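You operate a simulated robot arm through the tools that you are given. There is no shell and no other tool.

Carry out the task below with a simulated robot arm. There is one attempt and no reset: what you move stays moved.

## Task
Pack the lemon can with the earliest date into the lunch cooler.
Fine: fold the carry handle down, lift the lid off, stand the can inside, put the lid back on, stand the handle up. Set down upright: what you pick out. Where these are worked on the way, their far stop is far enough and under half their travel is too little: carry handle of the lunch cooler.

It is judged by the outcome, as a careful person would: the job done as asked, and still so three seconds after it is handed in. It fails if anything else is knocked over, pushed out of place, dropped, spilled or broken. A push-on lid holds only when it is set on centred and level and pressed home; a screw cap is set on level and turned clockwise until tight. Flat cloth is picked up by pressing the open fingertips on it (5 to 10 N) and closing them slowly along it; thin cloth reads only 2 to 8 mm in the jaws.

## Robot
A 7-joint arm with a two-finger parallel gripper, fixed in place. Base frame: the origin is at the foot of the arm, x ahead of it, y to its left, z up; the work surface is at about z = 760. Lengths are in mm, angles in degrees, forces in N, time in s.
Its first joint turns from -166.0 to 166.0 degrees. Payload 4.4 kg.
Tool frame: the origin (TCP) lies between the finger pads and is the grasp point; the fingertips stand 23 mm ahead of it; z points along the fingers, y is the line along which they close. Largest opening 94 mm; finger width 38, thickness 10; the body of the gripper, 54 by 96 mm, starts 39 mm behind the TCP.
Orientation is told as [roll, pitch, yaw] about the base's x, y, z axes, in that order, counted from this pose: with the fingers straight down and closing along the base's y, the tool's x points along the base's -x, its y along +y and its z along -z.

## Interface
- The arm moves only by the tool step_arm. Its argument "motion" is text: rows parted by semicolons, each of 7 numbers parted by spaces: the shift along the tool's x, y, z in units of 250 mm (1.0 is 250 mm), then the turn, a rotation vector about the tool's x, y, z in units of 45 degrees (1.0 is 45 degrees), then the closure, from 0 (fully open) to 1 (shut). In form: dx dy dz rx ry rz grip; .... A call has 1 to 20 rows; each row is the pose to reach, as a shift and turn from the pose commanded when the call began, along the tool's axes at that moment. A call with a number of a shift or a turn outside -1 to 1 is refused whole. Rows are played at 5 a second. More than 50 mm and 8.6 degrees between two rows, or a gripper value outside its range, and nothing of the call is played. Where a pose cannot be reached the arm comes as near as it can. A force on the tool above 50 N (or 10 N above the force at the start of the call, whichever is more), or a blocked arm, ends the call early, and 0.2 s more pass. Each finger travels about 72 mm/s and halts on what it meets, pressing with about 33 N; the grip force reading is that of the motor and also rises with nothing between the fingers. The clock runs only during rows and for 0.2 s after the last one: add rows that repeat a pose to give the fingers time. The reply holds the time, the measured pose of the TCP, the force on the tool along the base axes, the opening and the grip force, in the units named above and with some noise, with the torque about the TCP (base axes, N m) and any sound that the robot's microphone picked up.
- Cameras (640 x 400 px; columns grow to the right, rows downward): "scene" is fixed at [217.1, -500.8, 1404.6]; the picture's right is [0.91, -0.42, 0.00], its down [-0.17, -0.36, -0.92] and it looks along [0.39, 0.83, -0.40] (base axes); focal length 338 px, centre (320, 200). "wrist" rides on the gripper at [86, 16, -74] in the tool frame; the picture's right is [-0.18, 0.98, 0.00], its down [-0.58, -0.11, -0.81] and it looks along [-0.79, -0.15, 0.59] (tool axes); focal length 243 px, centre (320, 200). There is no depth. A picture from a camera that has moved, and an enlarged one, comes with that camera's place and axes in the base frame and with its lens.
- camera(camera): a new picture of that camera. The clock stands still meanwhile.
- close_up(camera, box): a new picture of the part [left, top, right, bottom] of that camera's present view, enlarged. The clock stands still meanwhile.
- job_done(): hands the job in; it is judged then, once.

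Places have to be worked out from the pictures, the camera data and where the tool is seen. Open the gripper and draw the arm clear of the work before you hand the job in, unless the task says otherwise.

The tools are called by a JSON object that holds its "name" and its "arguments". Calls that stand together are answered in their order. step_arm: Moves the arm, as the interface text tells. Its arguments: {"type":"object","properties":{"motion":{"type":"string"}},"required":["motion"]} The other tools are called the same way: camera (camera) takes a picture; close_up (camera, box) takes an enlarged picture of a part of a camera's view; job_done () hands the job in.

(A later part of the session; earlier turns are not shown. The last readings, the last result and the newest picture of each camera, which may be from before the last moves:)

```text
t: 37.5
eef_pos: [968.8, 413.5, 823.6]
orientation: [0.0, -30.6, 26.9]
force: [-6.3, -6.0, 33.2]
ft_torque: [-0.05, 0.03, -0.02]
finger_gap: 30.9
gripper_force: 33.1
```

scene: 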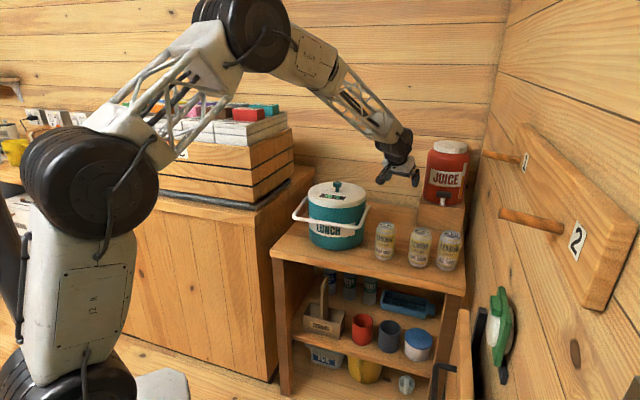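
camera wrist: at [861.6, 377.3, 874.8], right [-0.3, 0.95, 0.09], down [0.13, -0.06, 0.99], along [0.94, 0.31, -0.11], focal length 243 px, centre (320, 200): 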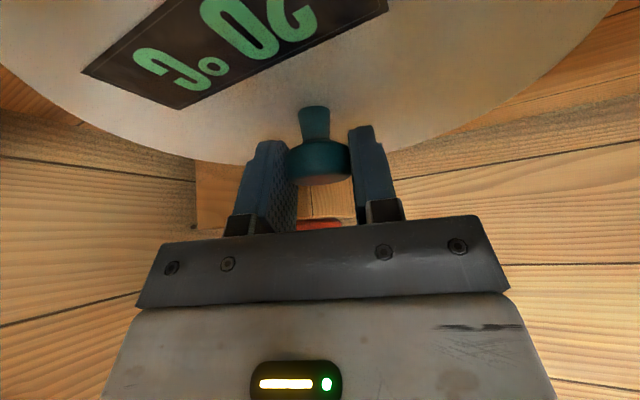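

The lid rests on the table at TCP z≈823. I'll ease the pressure, open the fingers and rise clear.

{"name": "step_arm", "arguments": {"motion": "-0.005 0 -0.009 0 0 0 1; -0.005 0 -0.009 0 0 0 0.6; -0.005 0 -0.009 0 0 0 0.3; -0.005 0 -0.009 0 0 0 0.1; -0.02 0 -0.035 0 0 0 0; -0.06 0 -0.104 0 0 0 0; -0.14 0 -0.242 0 0 0 0; -0.22 0 -0.38 0 0 0 0; -0.3 0 -0.518 0 0 0 0; -0.38 0 -0.656 0 0 0 0; -0.46 0 -0.794 0 0 0 0"}}

{"name": "close_up", "arguments": {"camera": "scene", "box": [320, 150, 480, 280]}}

{"name": "camera", "arguments": {"camera": "wrist"}}

```text
t: 39.9
eef_pos: [967.3, 412.8, 1049.2]
orientation: [0.1, -30.3, 27.0]
force: [0.5, -0.2, -0.2]
ft_torque: [0.0, -0.05, 0.02]
finger_gap: 93.9
gripper_force: 0.0
```

```text
3.08 times, centred on (400, 215) of scene
camera zoom: at [217.1, -500.8, 1404.6], right [0.91, -0.42, 0.0], down [-0.17, -0.36, -0.92], along [0.39, 0.83, -0.4], focal length 1040 px, centre (74, 154)
```

zoom: 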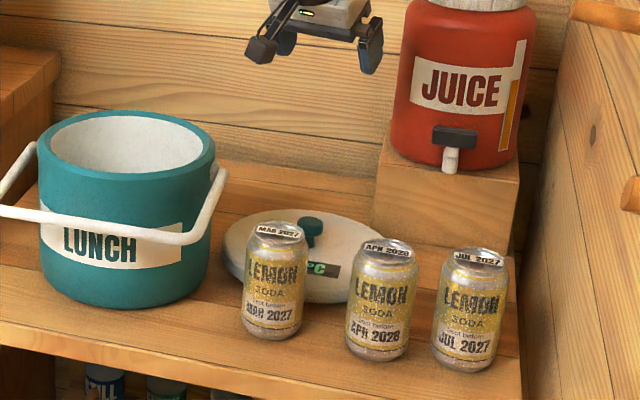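

```text
taken
camera wrist: at [859.4, 376.8, 1069.6], right [-0.3, 0.95, 0.09], down [0.13, -0.05, 0.99], along [0.94, 0.31, -0.11], focal length 243 px, centre (320, 200)
```

wrist: 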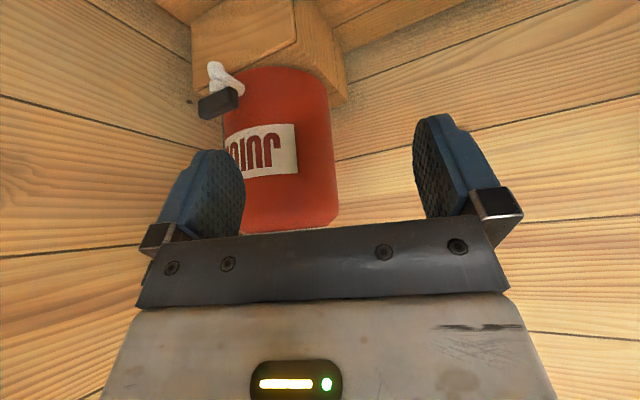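

The lid sits flat and stable. Now for the can: I'll straighten the tool and move above the MAR 2027 can.

{"name": "step_arm", "arguments": {"motion": "0.114 -0.023 -0.048 0 0.135 0 0; 0.228 -0.045 -0.097 0 0.27 0 0; 0.342 -0.068 -0.145 0 0.405 0 0; 0.456 -0.09 -0.194 0 0.54 0 0; 0.57 -0.113 -0.242 0 0.676 0 0; 0.57 -0.113 -0.242 0 0.676 0 0"}}

{"name": "step_arm", "arguments": {"motion": "0 0 0 0 0 -0.13 0; 0 0 0 0 0 -0.26 0; 0 0 0 0 0 -0.4 0; 0 0 0 0 0 -0.4 0"}}

{"name": "camera", "arguments": {"camera": "wrist"}}

{"name": "close_up", "arguments": {"camera": "scene", "box": [320, 150, 480, 280]}}

```text
t: 41.2
eef_pos: [843.0, 318.5, 1030.4]
orientation: [0.0, 0.0, 27.0]
force: [-0.6, -0.7, 0.0]
ft_torque: [-0.02, -0.01, 0.0]
finger_gap: 93.9
gripper_force: 0.0
```

```text
t: 42.2
eef_pos: [842.6, 317.6, 1029.8]
orientation: [0.0, 0.0, 45.0]
force: [0.0, 0.4, 0.2]
ft_torque: [0.01, 0.02, -0.02]
finger_gap: 93.8
gripper_force: 0.1
```

```text
taken
camera wrist: at [770.3, 268.5, 1104.1], right [-0.57, 0.82, 0.0], down [0.49, 0.33, 0.81], along [0.67, 0.46, -0.59], focal length 243 px, centre (320, 200)
```

wrist: 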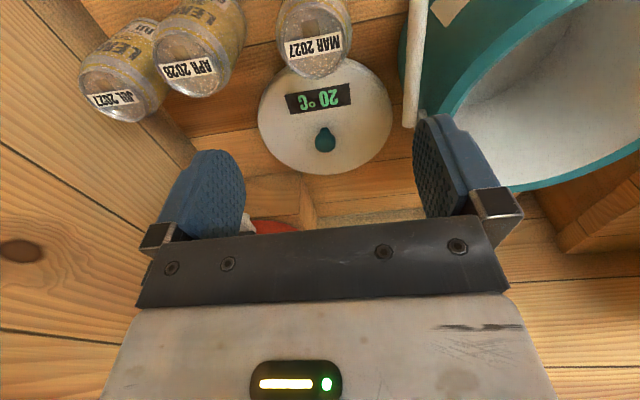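

```text
3.08 times, centred on (400, 215) of scene
camera zoom: at [217.1, -500.8, 1404.6], right [0.91, -0.42, 0.0], down [-0.17, -0.36, -0.92], along [0.39, 0.83, -0.4], focal length 1040 px, centre (74, 154)
```

zoom: 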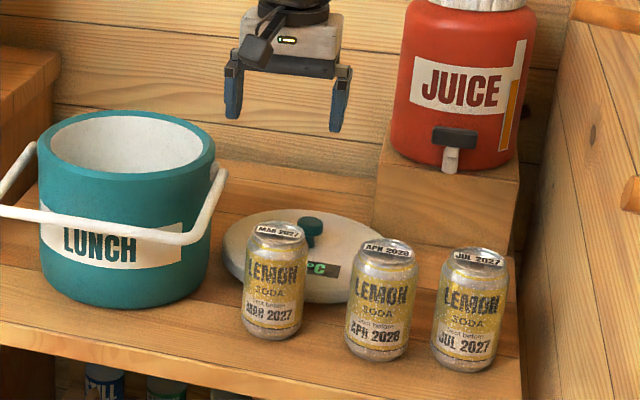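

The target can is nearly below the gripper. I'll enlarge to centre precisely and to look into the cooler.

{"name": "close_up", "arguments": {"camera": "wrist", "box": [250, 0, 410, 100]}}

{"name": "close_up", "arguments": {"camera": "wrist", "box": [400, 0, 640, 200]}}

```text
4.00 times, centred on (330, 50) of wrist
camera zoom: at [770.3, 268.5, 1104.1], right [-0.57, 0.82, 0.0], down [0.49, 0.33, 0.81], along [0.67, 0.46, -0.59], focal length 970 px, centre (280, 800)
```

zoom: 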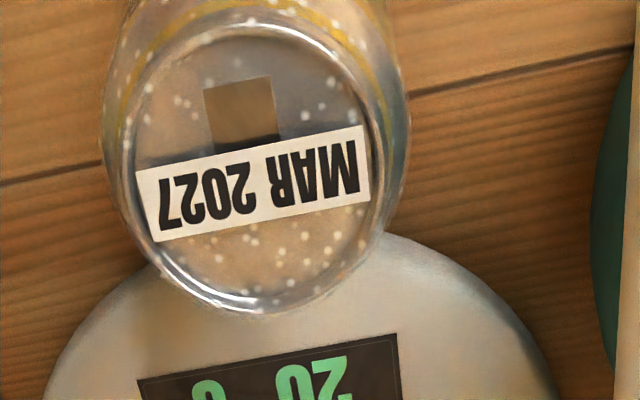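

```text
2.00 times, centred on (520, 100) of wrist
camera zoom: at [770.3, 268.5, 1104.1], right [-0.57, 0.82, 0.0], down [0.49, 0.33, 0.81], along [0.67, 0.46, -0.59], focal length 485 px, centre (-80, 400)
```

zoom: 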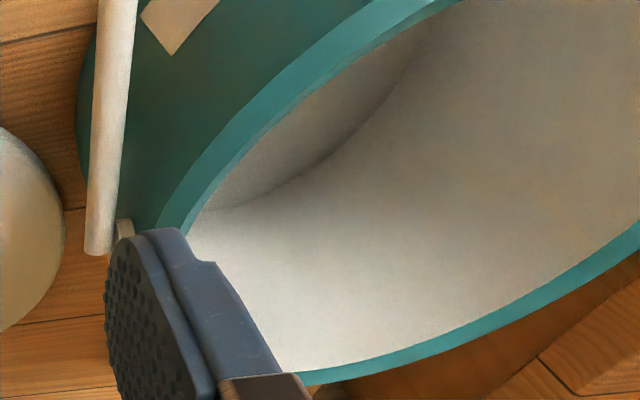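

The can's centre is (844, 312) with its top at z≈878. I'll correct by about 5 mm and lower so the pads straddle the can just below its shoulder.

{"name": "step_arm", "arguments": {"motion": "0.012 -0.02 0.13 0 0 0 0; 0.012 -0.02 0.26 0 0 0 0; 0.012 -0.02 0.39 0 0 0 0; 0.012 -0.02 0.5 0 0 0 0; 0.012 -0.02 0.58 0 0 0 0; 0.012 -0.02 0.64 0 0 0 0; 0.012 -0.02 0.667 0 0 0 0; 0.012 -0.02 0.667 0 0 0 0"}}

{"name": "camera", "arguments": {"camera": "wrist"}}

{"name": "close_up", "arguments": {"camera": "scene", "box": [340, 180, 460, 270]}}

```text
t: 44.0
eef_pos: [844.2, 312.8, 863.5]
orientation: [0.0, 0.0, 45.0]
force: [-0.3, 0.4, -0.1]
ft_torque: [-0.02, -0.01, 0.01]
finger_gap: 94.2
gripper_force: 0.0
```

```text
taken
camera wrist: at [771.2, 263.3, 937.4], right [-0.56, 0.83, 0.0], down [0.49, 0.33, 0.81], along [0.67, 0.46, -0.59], focal length 243 px, centre (320, 200)
```

wrist: 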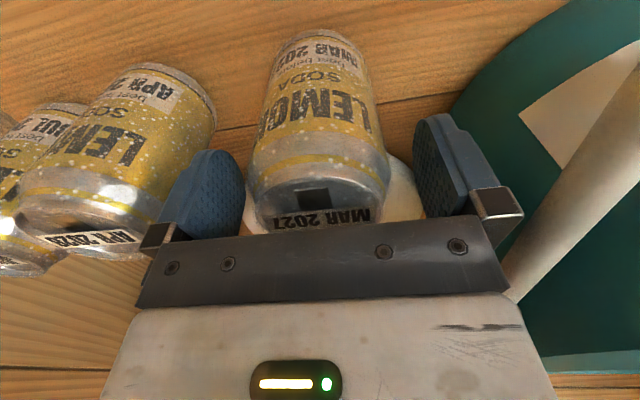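

```text
4.44 times, centred on (400, 225) of scene
camera zoom: at [217.1, -500.8, 1404.6], right [0.91, -0.42, 0.0], down [-0.17, -0.36, -0.92], along [0.39, 0.83, -0.4], focal length 1503 px, centre (-36, 89)
```

zoom: 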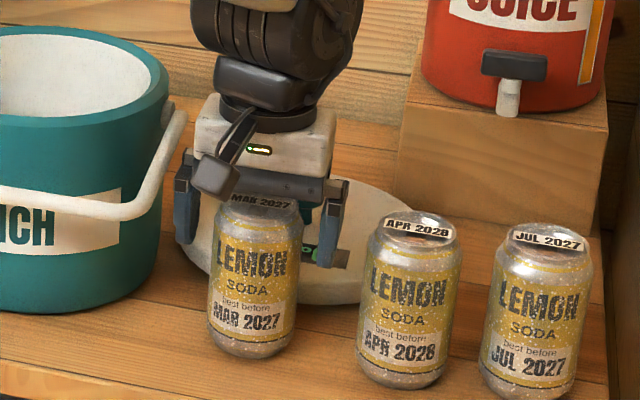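

The can sits evenly between the fingers. I'll close on it.

{"name": "step_arm", "arguments": {"motion": "0 0 0 0 0 0 0.15; 0 0 0 0 0 0 0.25; 0 0 0 0 0 0 0.35; 0 0 0 0 0 0 0.6; 0 0 0 0 0 0 1; 0 0 0 0 0 0 1; 0 0 0 0 0 0 1"}}

{"name": "close_up", "arguments": {"camera": "scene", "box": [340, 180, 460, 270]}}

```text
t: 45.6
eef_pos: [843.6, 313.1, 863.3]
orientation: [0.0, 0.0, 44.9]
force: [1.1, -1.3, 2.4]
ft_torque: [-0.03, -0.1, -0.01]
finger_gap: 65.6
gripper_force: 33.4
```

```text
4.44 times, centred on (400, 225) of scene
camera zoom: at [217.1, -500.8, 1404.6], right [0.91, -0.42, 0.0], down [-0.17, -0.36, -0.92], along [0.39, 0.83, -0.4], focal length 1503 px, centre (-36, 89)
```

zoom: 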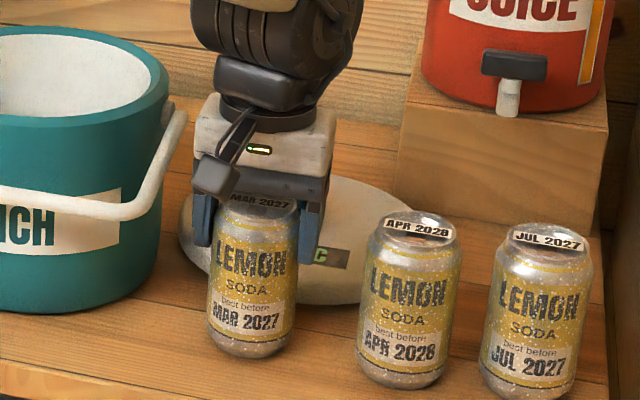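

The can is held (65.6 mm), with its bottom about 103 mm below the TCP. I'll lift it straight up above the cooler rim.

{"name": "step_arm", "arguments": {"motion": "0 0 -0.02 0 0 0 1; 0 0 -0.06 0 0 0 1; 0 0 -0.15 0 0 0 1; 0 0 -0.3 0 0 0 1; 0 0 -0.45 0 0 0 1; 0 0 -0.6 0 0 0 1; 0 0 -0.72 0 0 0 1; 0 0 -0.84 0 0 0 1; 0 0 -0.84 0 0 0 1"}}

{"name": "camera", "arguments": {"camera": "scene"}}

{"name": "camera", "arguments": {"camera": "wrist"}}

```text
t: 47.6
eef_pos: [844.8, 312.6, 1073.9]
orientation: [0.0, 0.0, 45.0]
force: [-0.1, 0.1, -4.1]
ft_torque: [0.01, 0.0, 0.02]
finger_gap: 65.4
gripper_force: 33.0
```

```text
taken
```

scene: 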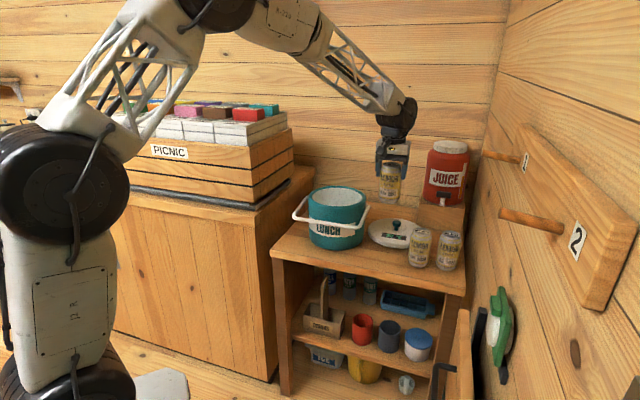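

```text
taken
camera wrist: at [771.1, 263.0, 1148.5], right [-0.56, 0.83, 0.0], down [0.49, 0.33, 0.81], along [0.67, 0.46, -0.59], focal length 243 px, centre (320, 200)
```

wrist: 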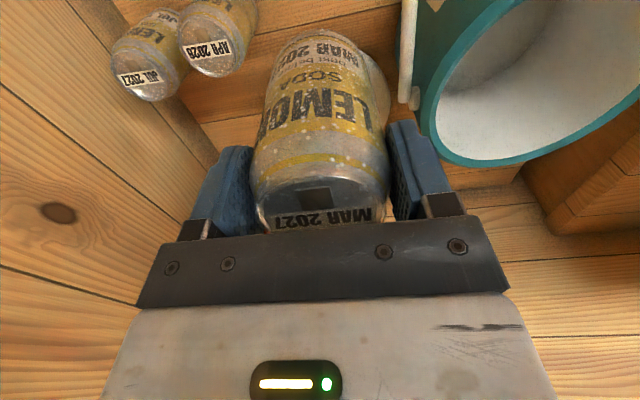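

The can is up. I'll carry it to above the cooler's centre, about (754, 501).

{"name": "step_arm", "arguments": {"motion": "-0.04 0.11 0 0 0 0 1; -0.08 0.23 0 0 0 0 1; -0.12 0.345 0 0 0 0 1; -0.16 0.46 0 0 0 0 1; -0.2 0.575 0 0 0 0 1; -0.24 0.69 0 0 0 0 1; -0.276 0.79 0 0 0 0 1; -0.276 0.79 0 0 0 0 1"}}

{"name": "camera", "arguments": {"camera": "wrist"}}

{"name": "close_up", "arguments": {"camera": "scene", "box": [260, 110, 420, 260]}}

```text
t: 49.5
eef_pos: [753.6, 501.8, 1073.8]
orientation: [0.0, 0.0, 45.0]
force: [-0.3, -0.1, -3.5]
ft_torque: [0.01, 0.0, 0.04]
finger_gap: 65.5
gripper_force: 33.1
```

```text
taken
camera wrist: at [680.8, 452.2, 1147.4], right [-0.56, 0.83, 0.0], down [0.49, 0.33, 0.81], along [0.67, 0.46, -0.59], focal length 243 px, centre (320, 200)
```

wrist: 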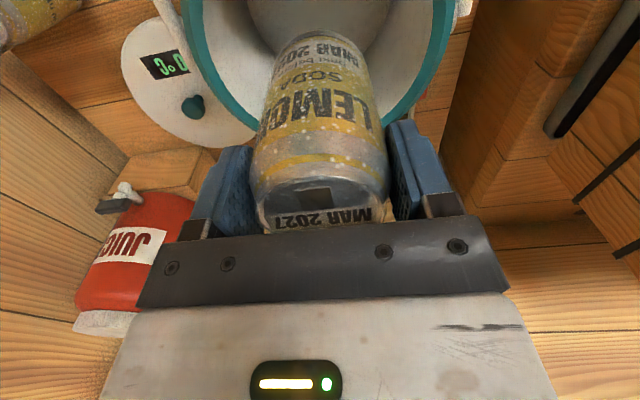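

```text
2.67 times, centred on (340, 185) of scene
camera zoom: at [217.1, -500.8, 1404.6], right [0.91, -0.42, 0.0], down [-0.17, -0.36, -0.92], along [0.39, 0.83, -0.4], focal length 902 px, centre (267, 240)
```

zoom: 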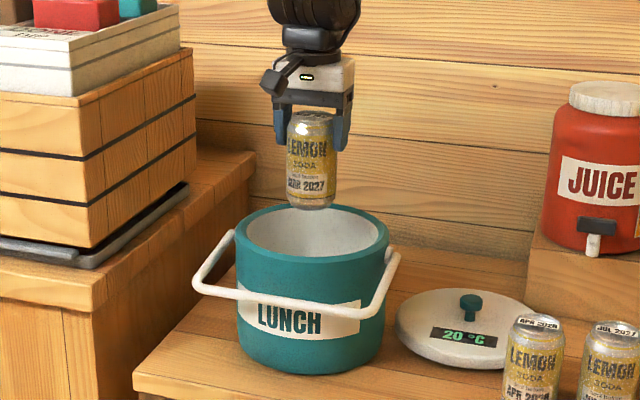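

The can is centred over the opening in both views. I'll lower it in partway and check.

{"name": "step_arm", "arguments": {"motion": "0 0 0.12 0 0 0 1; 0 0 0.24 0 0 0 1; 0 0 0.36 0 0 0 1; 0 0 0.48 0 0 0 1; 0 0 0.6 0 0 0 1; 0 0 0.6 0 0 0 1"}}

{"name": "camera", "arguments": {"camera": "wrist"}}

{"name": "close_up", "arguments": {"camera": "scene", "box": [260, 110, 420, 260]}}

```text
t: 50.9
eef_pos: [752.9, 500.1, 923.2]
orientation: [-0.1, 0.0, 45.0]
force: [0.0, -0.4, -4.1]
ft_torque: [0.03, 0.03, 0.03]
finger_gap: 65.6
gripper_force: 32.8
```

```text
taken
camera wrist: at [680.2, 451.3, 997.1], right [-0.56, 0.83, 0.0], down [0.49, 0.33, 0.81], along [0.67, 0.46, -0.59], focal length 243 px, centre (320, 200)
```

wrist: 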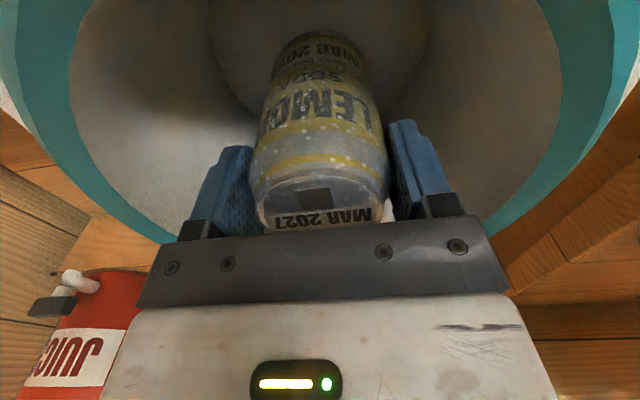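

```text
2.67 times, centred on (340, 185) of scene
camera zoom: at [217.1, -500.8, 1404.6], right [0.91, -0.42, 0.0], down [-0.17, -0.36, -0.92], along [0.39, 0.83, -0.4], focal length 902 px, centre (267, 240)
```

zoom: 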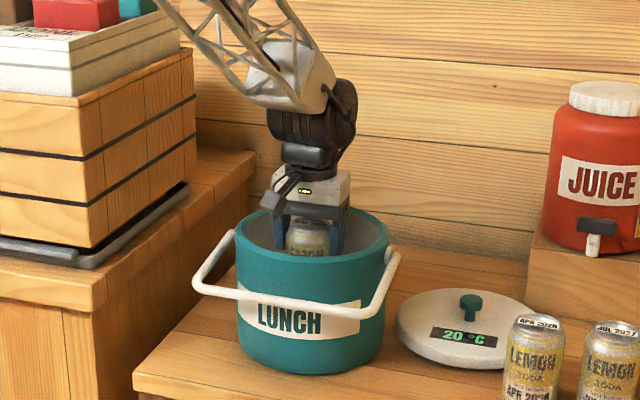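

Everything is clear inside. I'll keep lowering, more slowly.

{"name": "step_arm", "arguments": {"motion": "0 0 0.03 0 0 0 1; 0 0 0.06 0 0 0 1; 0 0 0.09 0 0 0 1; 0 0 0.11 0 0 0 1; 0 0 0.12 0 0 0 1; 0 0 0.128 0 0 0 1; 0 0 0.136 0 0 0 1; 0 0 0.136 0 0 0 1"}}

{"name": "close_up", "arguments": {"camera": "scene", "box": [280, 140, 390, 240]}}

```text
t: 52.6
eef_pos: [753.9, 500.8, 889.6]
orientation: [0.0, 0.0, 45.0]
force: [0.1, 0.4, -3.5]
ft_torque: [-0.01, -0.04, -0.01]
finger_gap: 65.7
gripper_force: 33.2
```

```text
4.00 times, centred on (335, 190) of scene
camera zoom: at [217.1, -500.8, 1404.6], right [0.91, -0.42, 0.0], down [-0.17, -0.36, -0.92], along [0.39, 0.83, -0.4], focal length 1353 px, centre (260, 240)
```

zoom: 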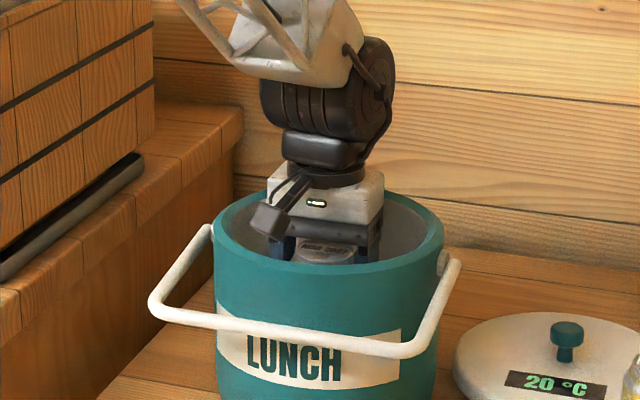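

About 28 mm of clearance remains between the camera housing and the rim. I'll continue in 2 mm steps until the can touches the floor.

{"name": "step_arm", "arguments": {"motion": "0 0 0.008 0 0 0 1; 0 0 0.016 0 0 0 1; 0 0 0.024 0 0 0 1; 0 0 0.032 0 0 0 1; 0 0 0.032 0 0 0 1"}}

```text
t: 53.9
eef_pos: [753.1, 500.6, 881.1]
orientation: [0.0, 0.1, 45.0]
force: [-0.2, -1.5, -2.8]
ft_torque: [-0.09, -0.04, 0.03]
finger_gap: 65.6
gripper_force: 32.9
```

No contact yet. I'll continue in 1–1.5 mm steps.

{"name": "step_arm", "arguments": {"motion": "0 0 0.006 0 0 0 1; 0 0 0.012 0 0 0 1; 0 0 0.018 0 0 0 1; 0 0 0.018 0 0 0 1"}}

{"name": "close_up", "arguments": {"camera": "scene", "box": [280, 140, 390, 240]}}

```text
t: 54.9
eef_pos: [753.6, 500.9, 877.0]
orientation: [0.1, -0.1, 45.1]
force: [2.4, 8.6, 26.0]
ft_torque: [0.5, 0.17, -0.06]
finger_gap: 66.0
gripper_force: 32.9
```

```text
4.00 times, centred on (335, 190) of scene
camera zoom: at [217.1, -500.8, 1404.6], right [0.91, -0.42, 0.0], down [-0.17, -0.36, -0.92], along [0.39, 0.83, -0.4], focal length 1353 px, centre (260, 240)
```

zoom: 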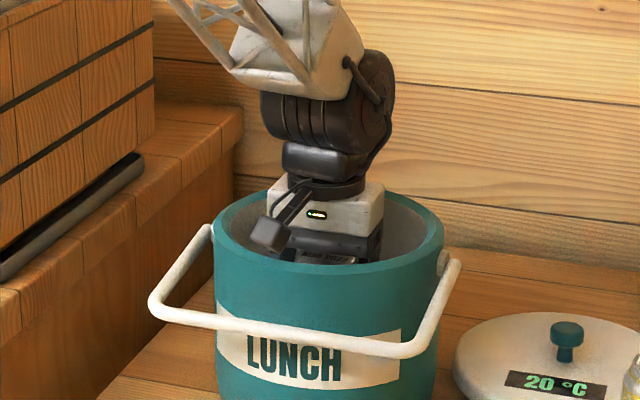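

The can is on the cooler floor (26 N, small torque). I'll ease off, open partly, and rise straight up.

{"name": "step_arm", "arguments": {"motion": "0 0 -0.004 0 0 0 1; 0 0 -0.004 0 0 0 0.6; 0 0 -0.004 0 0 0 0.25; 0 0 -0.004 0 0 0 0.15; 0 0 -0.004 0 0 0 0.12; 0 0 -0.03 0 0 0 0.12; 0 0 -0.1 0 0 0 0.12; 0 0 -0.2 0 0 0 0.12; 0 0 -0.35 0 0 0 0.12; 0 0 -0.5 0 0 0 0; 0 0 -0.65 0 0 0 0; 0 0 -0.65 0 0 0 0"}}

{"name": "camera", "arguments": {"camera": "wrist"}}

{"name": "close_up", "arguments": {"camera": "scene", "box": [260, 110, 480, 270]}}

```text
t: 57.5
eef_pos: [753.5, 500.8, 1039.4]
orientation: [0.0, 0.0, 45.0]
force: [-0.5, 0.6, 1.1]
ft_torque: [-0.02, 0.01, -0.03]
finger_gap: 94.0
gripper_force: 0.2
```

```text
taken
camera wrist: at [680.7, 451.4, 1113.9], right [-0.56, 0.83, 0.0], down [0.49, 0.33, 0.81], along [0.67, 0.46, -0.59], focal length 243 px, centre (320, 200)
```

wrist: 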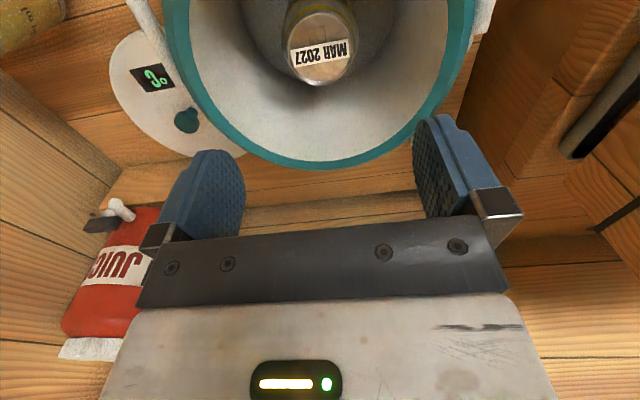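

```text
2.50 times, centred on (370, 190) of scene
camera zoom: at [217.1, -500.8, 1404.6], right [0.91, -0.42, 0.0], down [-0.17, -0.36, -0.92], along [0.39, 0.83, -0.4], focal length 845 px, centre (195, 225)
```

zoom: 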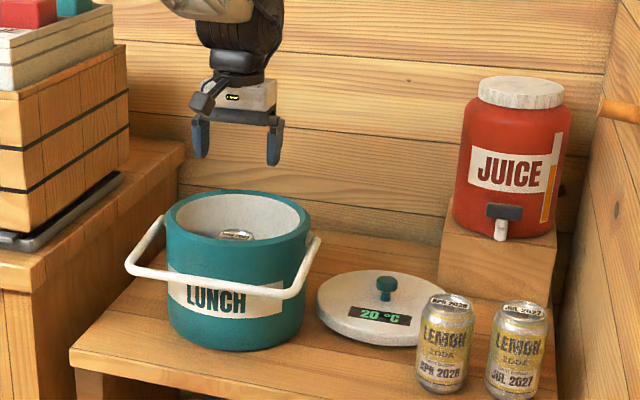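

The can stands upright in the otherwise empty cooler. Next I'll return to the lid with the same yaw and tilt I used to set it down.

{"name": "step_arm", "arguments": {"motion": "-0.046 -0.104 -0.01 0 0 0.1 0; -0.092 -0.208 -0.02 0 0 0.2 0; -0.139 -0.313 -0.03 0 0 0.3 0; -0.185 -0.417 -0.04 0 0 0.4 0; -0.185 -0.417 -0.04 0 0 0.4 0"}}

{"name": "step_arm", "arguments": {"motion": "-0.06 -0.072 0.024 0 -0.135 0 0; -0.12 -0.144 0.048 0 -0.27 0 0; -0.18 -0.217 0.072 0 -0.405 0 0; -0.241 -0.289 0.096 0 -0.541 0 0; -0.301 -0.361 0.12 0 -0.676 0 0; -0.301 -0.361 0.12 0 -0.676 0 0; -0.301 -0.361 0.12 0 -0.676 0 0"}}

```text
t: 58.6
eef_pos: [860.0, 459.4, 1049.2]
orientation: [0.1, 0.0, 26.9]
force: [0.3, -0.7, 0.5]
ft_torque: [-0.01, 0.01, -0.01]
finger_gap: 94.0
gripper_force: 0.0
```

```text
t: 60.2
eef_pos: [967.1, 413.8, 1018.7]
orientation: [0.0, -30.5, 26.9]
force: [-0.1, -0.1, -0.6]
ft_torque: [0.01, 0.02, 0.01]
finger_gap: 94.1
gripper_force: 0.0
```

I'm aligned over the lid. I'll descend around the knob with the fingers open.

{"name": "step_arm", "arguments": {"motion": "0.08 0 0.138 0 0 0 0; 0.16 0 0.276 0 0 0 0; 0.24 0 0.414 0 0 0 0; 0.31 0 0.53 0 0 0 0; 0.337 0 0.583 0 0 0 0; 0.362 0 0.627 0 0 0 0; 0.388 0 0.67 0 0 0 0; 0.388 0 0.67 0 0 0 0"}}

{"name": "camera", "arguments": {"camera": "wrist"}}

```text
t: 62.0
eef_pos: [968.8, 414.6, 824.9]
orientation: [0.0, -30.5, 27.0]
force: [0.4, -0.1, -0.2]
ft_torque: [0.02, -0.01, 0.06]
finger_gap: 93.8
gripper_force: 0.0
```

```text
taken
camera wrist: at [861.6, 377.3, 845.4], right [-0.3, 0.95, 0.09], down [0.13, -0.06, 0.99], along [0.94, 0.31, -0.11], focal length 243 px, centre (320, 200)
```

wrist: 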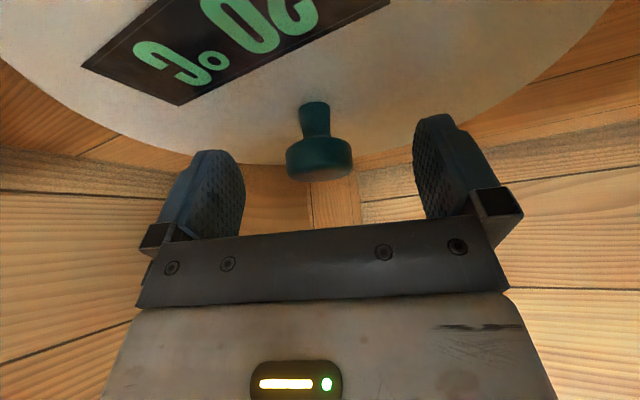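

The knob appears in the same place as when I gripped it before. I'll close on it.

{"name": "step_arm", "arguments": {"motion": "0.001 0 0.003 0 0 0 0.3; 0.002 0 0.004 0 0 0 0.5; 0.002 0 0.004 0 0 0 0.6; 0.002 0 0.004 0 0 0 1; 0.002 0 0.004 0 0 0 1; 0.002 0 0.004 0 0 0 1"}}

{"name": "camera", "arguments": {"camera": "wrist"}}

```text
t: 63.5
eef_pos: [968.2, 414.5, 824.5]
orientation: [0.1, -30.4, 26.9]
force: [0.2, 0.4, -0.3]
ft_torque: [0.01, 0.01, 0.0]
finger_gap: 30.8
gripper_force: 32.9
```

```text
taken
camera wrist: at [861.3, 377.5, 844.6], right [-0.3, 0.95, 0.09], down [0.13, -0.06, 0.99], along [0.94, 0.31, -0.11], focal length 243 px, centre (320, 200)
```

wrist: 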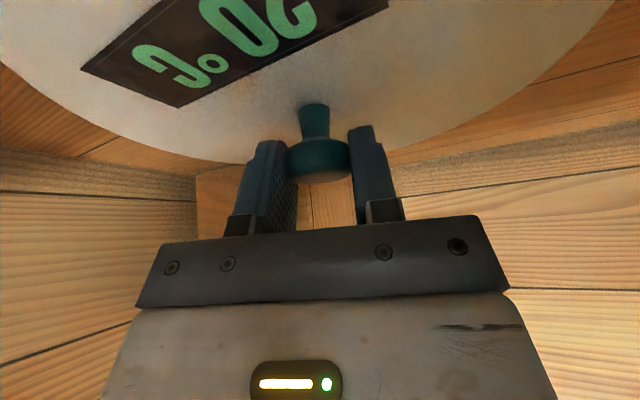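

Gripped again (30.8 mm). I'll lift the lid straight up.

{"name": "step_arm", "arguments": {"motion": "-0.008 0 -0.014 0 0 0 1; -0.03 0 -0.052 0 0 0 1; -0.1 0 -0.17 0 0 0 1; -0.17 0 -0.29 0 0 0 1; -0.24 0 -0.41 0 0 0 1; -0.31 0 -0.53 0 0 0 1; -0.38 0 -0.648 0 0 0 1; -0.437 0 -0.745 0 0 0 1; -0.437 0 -0.745 0 0 0 1"}}

{"name": "step_arm", "arguments": {"motion": "0.058 0.077 -0.034 0 0 0 1; 0.115 0.154 -0.068 0 0 0 1; 0.173 0.231 -0.101 0 0 0 1; 0.23 0.308 -0.135 0 0 0 1; 0.288 0.386 -0.169 0 0 0 1; 0.345 0.463 -0.203 0 0 0 1; 0.403 0.54 -0.236 0 0 0 1; 0.46 0.617 -0.27 0 0 0 1; 0.518 0.694 -0.304 0 0 0 1; 0.518 0.694 -0.304 0 0 0 1; 0.518 0.694 -0.304 0 0 0 1"}}

{"name": "close_up", "arguments": {"camera": "scene", "box": [260, 110, 480, 270]}}

{"name": "camera", "arguments": {"camera": "wrist"}}

```text
t: 65.5
eef_pos: [968.6, 411.9, 1040.0]
orientation: [0.1, -30.4, 26.8]
force: [-0.2, -1.0, -0.7]
ft_torque: [0.0, 0.0, 0.01]
finger_gap: 30.6
gripper_force: 32.8
```

```text
t: 67.8
eef_pos: [756.9, 500.5, 1041.3]
orientation: [0.0, -30.4, 27.0]
force: [0.1, 0.3, -0.1]
ft_torque: [-0.01, 0.02, 0.02]
finger_gap: 30.7
gripper_force: 33.0
```

```text
2.50 times, centred on (370, 190) of scene
camera zoom: at [217.1, -500.8, 1404.6], right [0.91, -0.42, 0.0], down [-0.17, -0.36, -0.92], along [0.39, 0.83, -0.4], focal length 845 px, centre (195, 225)
```

zoom: 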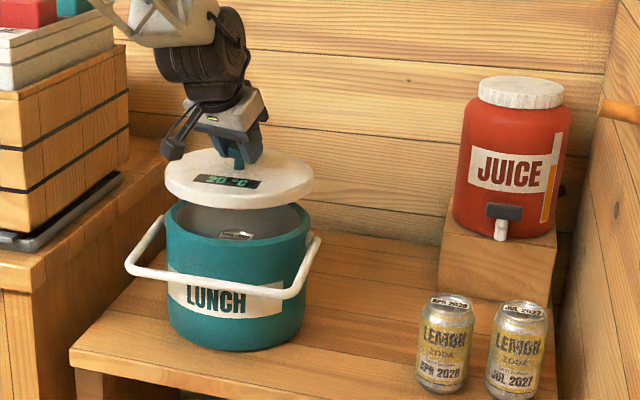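

```text
taken
camera wrist: at [648.6, 464.4, 1061.0], right [-0.3, 0.95, 0.09], down [0.13, -0.06, 0.99], along [0.94, 0.31, -0.11], focal length 243 px, centre (320, 200)
```

wrist: 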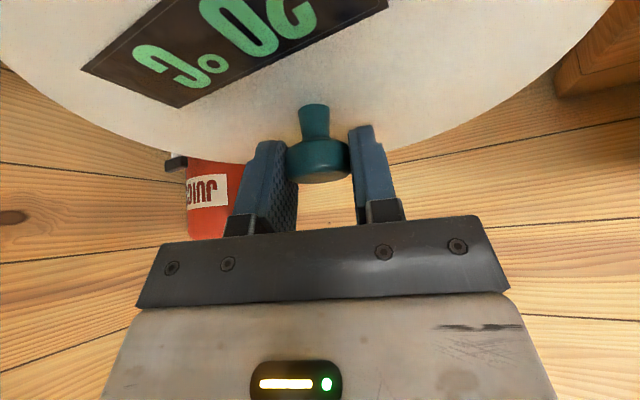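

The lid is aligned over the rim in the scene view. I'll lower to just above the seated height and check.

{"name": "step_arm", "arguments": {"motion": "0.03 0.002 0.05 0 0 0 1; 0.055 0.002 0.094 0 0 0 1; 0.075 0.002 0.128 0 0 0 1; 0.085 0.002 0.145 0 0 0 1; 0.085 0.002 0.145 0 0 0 1"}}

{"name": "close_up", "arguments": {"camera": "scene", "box": [280, 140, 400, 240]}}

```text
t: 69.0
eef_pos: [755.3, 500.9, 997.4]
orientation: [0.0, -30.4, 26.9]
force: [0.1, -0.4, -0.3]
ft_torque: [0.01, -0.03, -0.01]
finger_gap: 30.8
gripper_force: 32.9
```

```text
4.00 times, centred on (340, 190) of scene
camera zoom: at [217.1, -500.8, 1404.6], right [0.91, -0.42, 0.0], down [-0.17, -0.36, -0.92], along [0.39, 0.83, -0.4], focal length 1353 px, centre (240, 240)
```

zoom: 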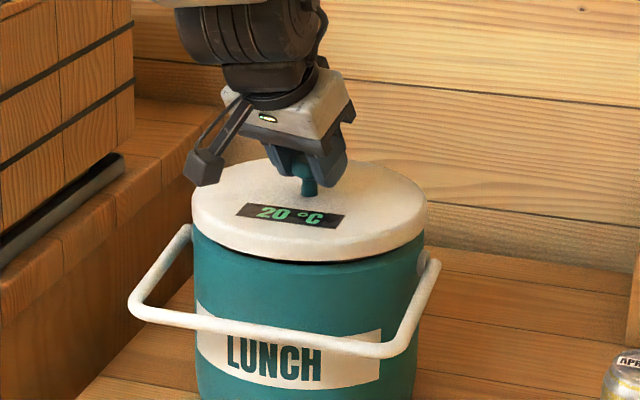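

The lid is centred and level, with a gap of about 10 mm. I'll lower and press it home in 2 mm steps.

{"name": "step_arm", "arguments": {"motion": "0.004 0 0.007 0 0 0 1; 0.008 0 0.014 0 0 0 1; 0.012 0 0.021 0 0 0 1; 0.016 0 0.028 0 0 0 1; 0.02 0 0.035 0 0 0 1; 0.022 0 0.038 0 0 0 1; 0.024 0 0.041 0 0 0 1; 0.024 0 0.041 0 0 0 1"}}

{"name": "close_up", "arguments": {"camera": "scene", "box": [280, 140, 400, 240]}}

```text
t: 70.8
eef_pos: [755.3, 501.2, 986.7]
orientation: [0.0, -30.4, 26.8]
force: [0.6, 4.6, 0.6]
ft_torque: [0.15, -0.02, 0.05]
finger_gap: 30.6
gripper_force: 32.8
```

```text
4.00 times, centred on (340, 190) of scene
camera zoom: at [217.1, -500.8, 1404.6], right [0.91, -0.42, 0.0], down [-0.17, -0.36, -0.92], along [0.39, 0.83, -0.4], focal length 1353 px, centre (240, 240)
```

zoom: 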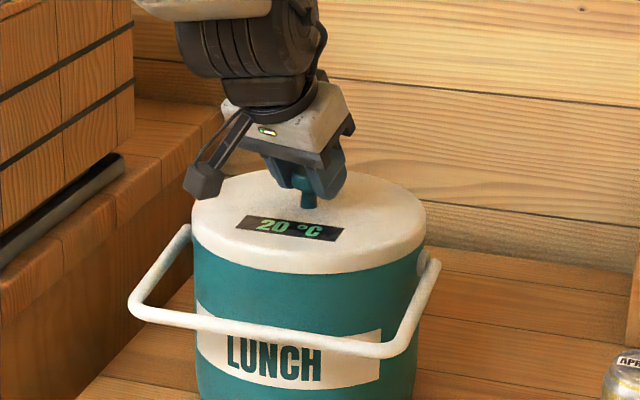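

The lid is on the rim at its expected height with little load and no snap heard. I'll press further to home it.

{"name": "step_arm", "arguments": {"motion": "0.002 0 0.0035 0 0 0 1; 0.004 0 0.007 0 0 0 1; 0.006 0 0.0105 0 0 0 1; 0.006 0 0.0105 0 0 0 1"}}

```text
t: 71.8
eef_pos: [755.9, 501.4, 985.9]
orientation: [0.0, -30.6, 26.9]
force: [-8.5, -7.4, 28.4]
ft_torque: [-0.07, 0.09, -0.04]
finger_gap: 30.7
gripper_force: 32.9
```

It resists at 28 N with no snap yet. I'll press a little more.

{"name": "step_arm", "arguments": {"motion": "0.002 0 0.0035 0 0 0 1; 0.004 0 0.007 0 0 0 1; 0.004 0 0.007 0 0 0 1"}}

{"name": "close_up", "arguments": {"camera": "scene", "box": [290, 160, 390, 230]}}

```text
t: 72.7
eef_pos: [756.7, 501.7, 982.0]
orientation: [0.2, -30.4, 26.8]
force: [8.5, -0.1, 32.9]
ft_torque: [0.05, -0.2, -0.01]
finger_gap: 30.6
gripper_force: 33.4
```

```text
5.71 times, centred on (340, 195) of scene
camera zoom: at [217.1, -500.8, 1404.6], right [0.91, -0.42, 0.0], down [-0.17, -0.36, -0.92], along [0.39, 0.83, -0.4], focal length 1932 px, centre (206, 229)
```

zoom: 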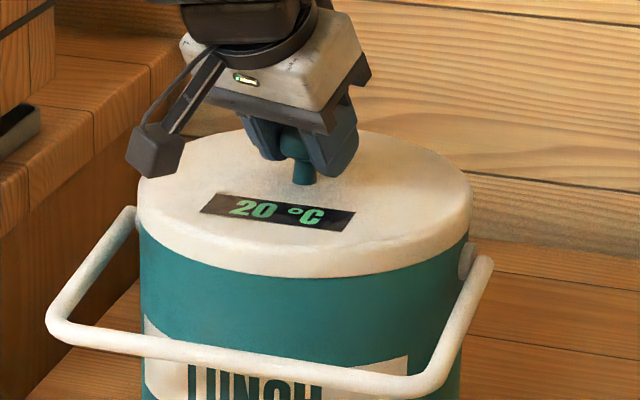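

The TCP went 4 mm lower without a snap, so the pads may have slid on the knob. I'll check the wrist view.

{"name": "camera", "arguments": {"camera": "wrist"}}

```text
taken
camera wrist: at [649.1, 465.1, 1002.8], right [-0.3, 0.95, 0.09], down [0.13, -0.06, 0.99], along [0.94, 0.31, -0.11], focal length 243 px, centre (320, 200)
```

wrist: 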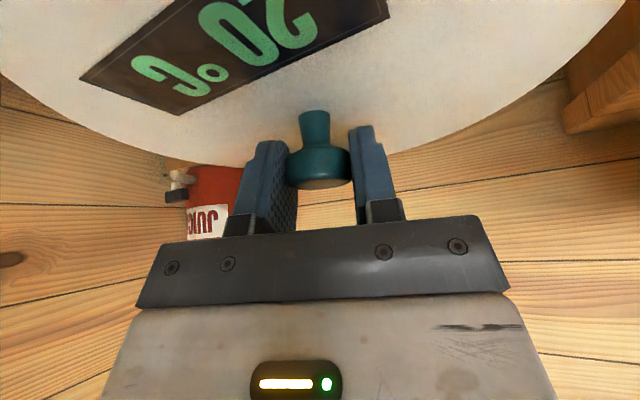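

The pads slid about 3.5 mm on the knob, and the lid itself is about at its seat. I'll release and then press on the knob top with closed vertical fingers.

{"name": "step_arm", "arguments": {"motion": "-0.006 0 -0.01 0 0 0 1; -0.008 0 -0.014 0 0 0 0.6; -0.008 0 -0.014 0 0 0 0.3; -0.008 0 -0.014 0 0 0 0.1; -0.02 0 -0.04 0 0 0 0; -0.06 0 -0.104 0 0 0 0; -0.12 0 -0.207 0 0 0 0; -0.18 0 -0.31 0 0 0 0; -0.18 0 -0.31 0 0 0 0"}}

{"name": "step_arm", "arguments": {"motion": "0 0 0 0 0.135 0 0.4; 0 0 0 0 0.27 0 0.8; 0 0 0 0 0.405 0 1; 0 0 0 0 0.541 0 1; 0 0 0 0 0.676 0 1; 0 0 0 0 0.676 0 1; 0 0 0 0 0.676 0 1"}}

{"name": "camera", "arguments": {"camera": "wrist"}}

{"name": "close_up", "arguments": {"camera": "scene", "box": [280, 120, 400, 240]}}

```text
t: 74.7
eef_pos: [756.1, 501.5, 1070.5]
orientation: [0.0, -30.5, 26.9]
force: [-0.5, 1.4, 0.1]
ft_torque: [-0.02, -0.01, -0.01]
finger_gap: 94.0
gripper_force: 0.2
heard: snap
```

```text
t: 76.2
eef_pos: [755.0, 501.9, 1070.9]
orientation: [0.1, 0.0, 26.9]
force: [-0.1, 0.2, -0.4]
ft_torque: [-0.04, 0.0, -0.03]
finger_gap: 0.0
gripper_force: 33.3
```

```text
taken
camera wrist: at [671.2, 476.1, 1145.5], right [-0.28, 0.96, 0.0], down [0.57, 0.17, 0.81], along [0.77, 0.23, -0.59], focal length 243 px, centre (320, 200)
```

wrist: 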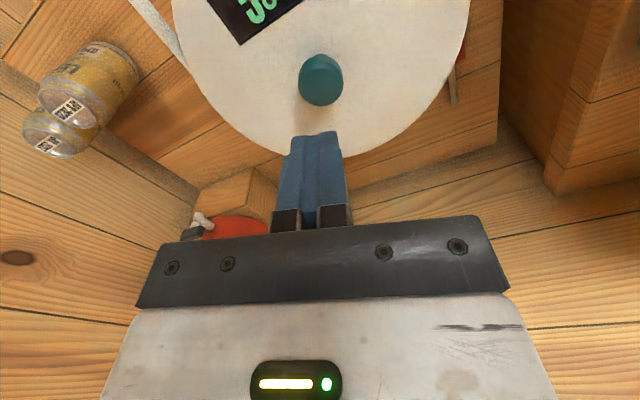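

```text
3.33 times, centred on (340, 180) of scene
camera zoom: at [217.1, -500.8, 1404.6], right [0.91, -0.42, 0.0], down [-0.17, -0.36, -0.92], along [0.39, 0.83, -0.4], focal length 1127 px, centre (253, 267)
```

zoom: 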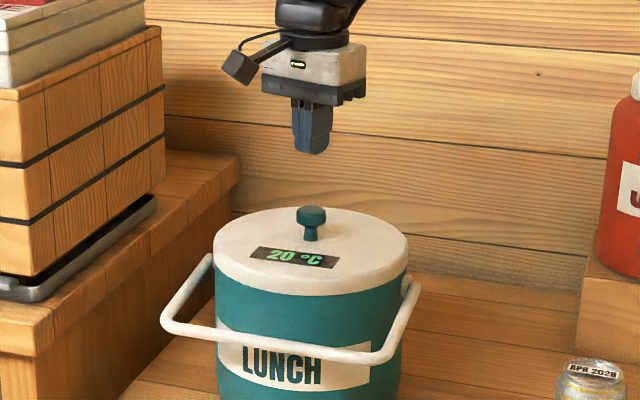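

A snap was heard while easing up, which could mean the lid popped loose. I'll press straight down on the knob with closed fingertips and listen for it to seat.

{"name": "step_arm", "arguments": {"motion": "0.008 -0.004 0.1 0 0 0 1; 0.008 -0.004 0.18 0 0 0 1; 0.008 -0.004 0.2 0 0 0 1; 0.008 -0.004 0.21 0 0 0 1; 0.008 -0.004 0.22 0 0 0 1; 0.008 -0.004 0.23 0 0 0 1; 0.008 -0.004 0.24 0 0 0 1; 0.008 -0.004 0.25 0 0 0 1; 0.008 -0.004 0.26 0 0 0 1"}}

{"name": "close_up", "arguments": {"camera": "scene", "box": [290, 160, 390, 230]}}

```text
t: 78.2
eef_pos: [755.3, 500.2, 1007.2]
orientation: [0.0, -0.1, 27.0]
force: [-3.9, -2.5, 10.7]
ft_torque: [-0.08, 0.13, 0.02]
finger_gap: 0.0
gripper_force: 32.8
```

```text
5.71 times, centred on (340, 195) of scene
camera zoom: at [217.1, -500.8, 1404.6], right [0.91, -0.42, 0.0], down [-0.17, -0.36, -0.92], along [0.39, 0.83, -0.4], focal length 1932 px, centre (206, 229)
```

zoom: 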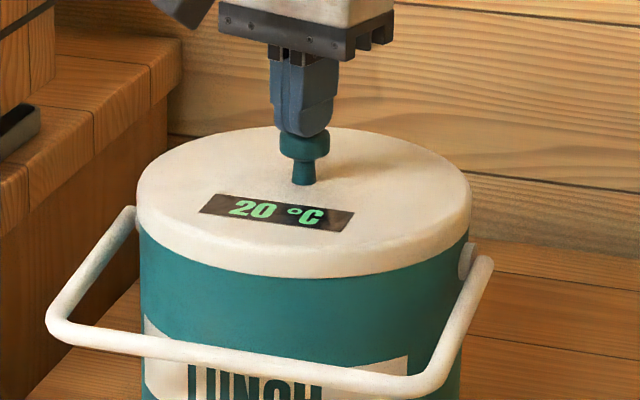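

There is contact on the knob top at about 11 N. I'll press further in 1 mm steps.

{"name": "step_arm", "arguments": {"motion": "0 0 0.004 0 0 0 1; 0 0 0.008 0 0 0 1; 0 0 0.012 0 0 0 1; 0 0 0.012 0 0 0 1"}}

```text
t: 79.1
eef_pos: [754.4, 500.4, 1007.5]
orientation: [0.1, -0.4, 26.9]
force: [0.9, 1.4, 5.0]
ft_torque: [-0.01, 0.03, -0.03]
finger_gap: 0.0
gripper_force: 33.2
stopped in row 4: the force on the tool passed its limit at 52 N (the readings are from after the stop); the commanded pose is now the measured one
```

Pressed to 52 N with no further movement. I'll back off and compare the lid with the earlier close-up from before it was removed.

{"name": "step_arm", "arguments": {"motion": "0 0 -0.05 0 0 0 1; 0 0 -0.2 0 0 0 1; 0 0 -0.35 0 0 0 1; 0 0 -0.35 0 0 0 1"}}

{"name": "close_up", "arguments": {"camera": "scene", "box": [300, 140, 380, 220]}}

{"name": "close_up", "arguments": {"camera": "scene", "box": [260, 140, 420, 260]}}

{"name": "camera", "arguments": {"camera": "wrist"}}

```text
t: 80.1
eef_pos: [754.6, 499.7, 1093.0]
orientation: [0.0, -0.2, 27.0]
force: [-0.8, 0.5, -0.3]
ft_torque: [-0.01, 0.0, 0.02]
finger_gap: 0.2
gripper_force: 32.9
```

```text
5.00 times, centred on (340, 180) of scene
camera zoom: at [217.1, -500.8, 1404.6], right [0.91, -0.42, 0.0], down [-0.17, -0.36, -0.92], along [0.39, 0.83, -0.4], focal length 1691 px, centre (220, 300)
```

zoom: 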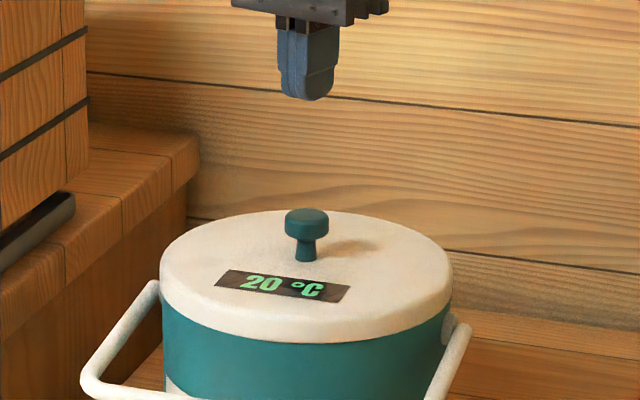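

```text
3.33 times, centred on (340, 200) of scene
camera zoom: at [217.1, -500.8, 1404.6], right [0.91, -0.42, 0.0], down [-0.17, -0.36, -0.92], along [0.39, 0.83, -0.4], focal length 1127 px, centre (253, 200)
```

zoom: 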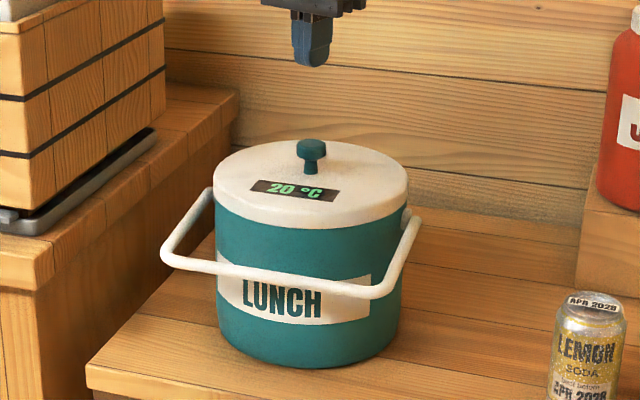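

```text
taken
camera wrist: at [669.8, 475.2, 1167.8], right [-0.28, 0.96, 0.0], down [0.57, 0.16, 0.81], along [0.78, 0.23, -0.59], focal length 243 px, centre (320, 200)
```

wrist: 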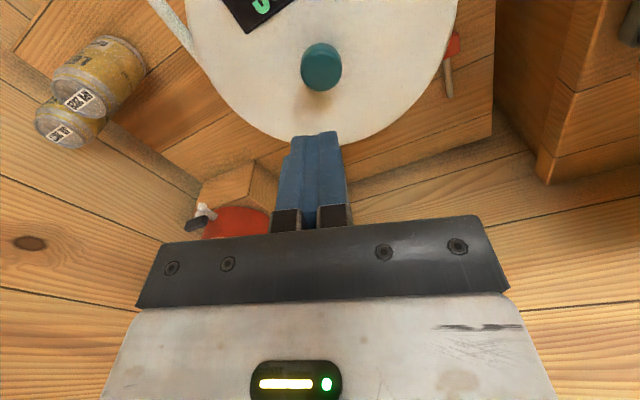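

Visually the lid matches its original seated position to within about 1 mm. To be sure it is latched, I'll grip the knob with a vertical tool and do a gentle 1 mm pull test.

{"name": "step_arm", "arguments": {"motion": "0 0 0.1 0 0 0 0.3; 0 0 0.2 0 0 0 0.2; 0 0 0.3 0 0 0 0.2; 0 0 0.38 0 0 0 0.2; 0 0 0.436 0 0 0 0.2; 0 0 0.436 0 0 0 0.4; 0 0 0.436 0 0 0 0.6; 0 0 0.436 0 0 0 1; 0 0 0.436 0 0 0 1; 0 0 0.436 0 0 0 1"}}

{"name": "close_up", "arguments": {"camera": "scene", "box": [300, 140, 380, 220]}}

```text
t: 82.3
eef_pos: [754.3, 499.2, 985.3]
orientation: [0.2, -0.2, 27.0]
force: [-0.2, 5.2, 0.6]
ft_torque: [0.23, 0.02, -0.02]
finger_gap: 30.7
gripper_force: 33.4
heard: snap
```

```text
5.00 times, centred on (340, 180) of scene
camera zoom: at [217.1, -500.8, 1404.6], right [0.91, -0.42, 0.0], down [-0.17, -0.36, -0.92], along [0.39, 0.83, -0.4], focal length 1691 px, centre (220, 300)
```

zoom: 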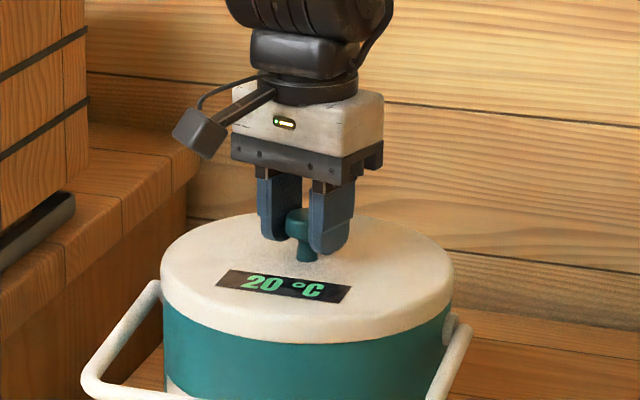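

A snap was heard while closing, so I need to know the latch state. I'll lift gently by 1.5 mm and read the force.

{"name": "step_arm", "arguments": {"motion": "0 0 -0.003 0 0 0 1; 0 0 -0.006 0 0 0 1; 0 0 -0.006 0 0 0 1"}}

```text
t: 83.1
eef_pos: [753.8, 499.1, 985.6]
orientation: [0.2, -0.2, 26.9]
force: [-1.0, 0.9, 0.4]
ft_torque: [0.0, 0.06, 0.01]
finger_gap: 30.6
gripper_force: 33.2
```

There is no tension, so the lid seems loose. I'll lift another 4 mm to confirm and look.

{"name": "step_arm", "arguments": {"motion": "0 0 -0.006 0 0 0 1; 0 0 -0.012 0 0 0 1; 0 0 -0.018 0 0 0 1; 0 0 -0.018 0 0 0 1"}}

{"name": "close_up", "arguments": {"camera": "scene", "box": [300, 140, 380, 220]}}

```text
t: 84.1
eef_pos: [754.4, 500.0, 991.2]
orientation: [0.1, -0.1, 27.0]
force: [0.6, 0.8, -1.0]
ft_torque: [0.01, -0.01, -0.01]
finger_gap: 30.8
gripper_force: 33.5
```

```text
5.00 times, centred on (340, 180) of scene
camera zoom: at [217.1, -500.8, 1404.6], right [0.91, -0.42, 0.0], down [-0.17, -0.36, -0.92], along [0.39, 0.83, -0.4], focal length 1691 px, centre (220, 300)
```

zoom: 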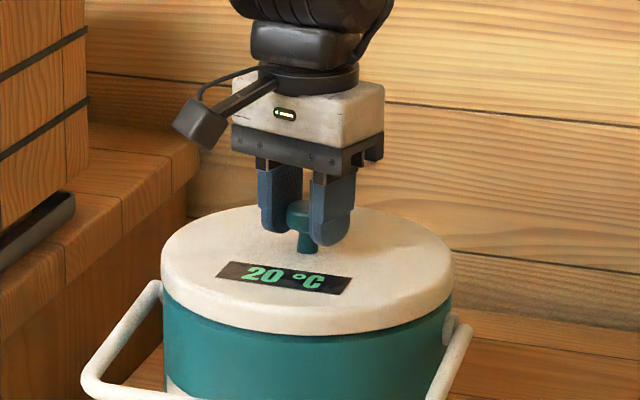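

The lid lifts freely, so it had been unlatched by the sideways nudge or pull of the grip. I'll set it down level again with light contact, open cleanly, and then press only with closed fingertips.

{"name": "step_arm", "arguments": {"motion": "0 0 0.008 0 0 0 1; 0 0 0.016 0 0 0 1; 0 0 0.024 0 0 0 1; 0 0 0.028 0 0 0 1; 0 0 0.028 0 0 0 1"}}

{"name": "close_up", "arguments": {"camera": "scene", "box": [300, 140, 380, 220]}}

```text
t: 85.3
eef_pos: [755.4, 499.6, 986.3]
orientation: [0.1, -0.3, 27.0]
force: [-0.6, -0.1, 3.5]
ft_torque: [0.01, 0.01, 0.01]
finger_gap: 30.8
gripper_force: 33.2
```

```text
5.00 times, centred on (340, 180) of scene
camera zoom: at [217.1, -500.8, 1404.6], right [0.91, -0.42, 0.0], down [-0.17, -0.36, -0.92], along [0.39, 0.83, -0.4], focal length 1691 px, centre (220, 300)
```

zoom: 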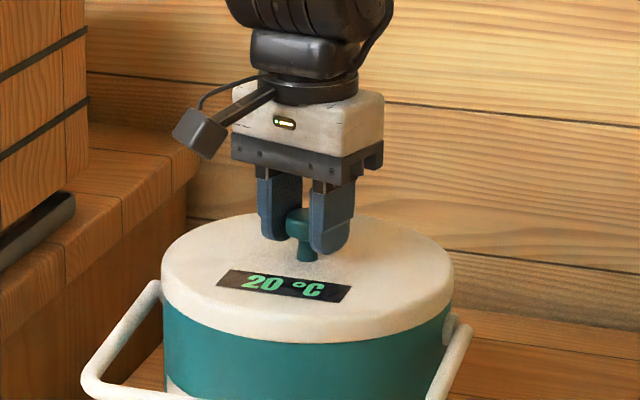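

It rests lightly (about 4 N). I'll open without any vertical pull, rise and close the fingers.

{"name": "step_arm", "arguments": {"motion": "0 0 0 0 0 0 0.6; 0 0 0 0 0 0 0.4; 0 0 0 0 0 0 0.2; 0 0 -0.04 0 0 0 0.2; 0 0 -0.12 0 0 0 0.2; 0 0 -0.2 0 0 0 0.6; 0 0 -0.2 0 0 0 1; 0 0 -0.2 0 0 0 1; 0 0 -0.2 0 0 0 1; 0 0 -0.2 0 0 0 1"}}

{"name": "close_up", "arguments": {"camera": "scene", "box": [300, 140, 380, 220]}}

```text
t: 87.5
eef_pos: [753.3, 500.0, 1032.9]
orientation: [0.2, -0.3, 26.9]
force: [-0.9, 0.4, -0.2]
ft_torque: [0.03, 0.01, 0.02]
finger_gap: 0.0
gripper_force: 32.7
heard: snap
```

```text
5.00 times, centred on (340, 180) of scene
camera zoom: at [217.1, -500.8, 1404.6], right [0.91, -0.42, 0.0], down [-0.17, -0.36, -0.92], along [0.39, 0.83, -0.4], focal length 1691 px, centre (220, 300)
```

zoom: 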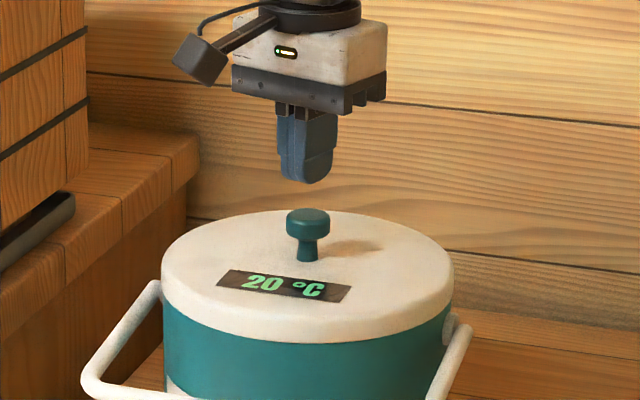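

Another snap came as the lid was let go, which suggests it clicked onto the rim. I'll press the knob with closed fingertips again to make sure it is home.

{"name": "step_arm", "arguments": {"motion": "0 0 0.05 0 0 0 1; 0 0 0.09 0 0 0 1; 0 0 0.1 0 0 0 1; 0 0 0.106 0 0 0 1; 0 0 0.11 0 0 0 1; 0 0 0.114 0 0 0 1; 0 0 0.114 0 0 0 1; 0 0 0.114 0 0 0 1"}}

```text
t: 89.3
eef_pos: [755.1, 498.4, 1006.7]
orientation: [0.1, -0.4, 27.0]
force: [-5.8, -2.6, 22.3]
ft_torque: [-0.15, 0.34, 0.02]
finger_gap: 0.1
gripper_force: 33.1
```

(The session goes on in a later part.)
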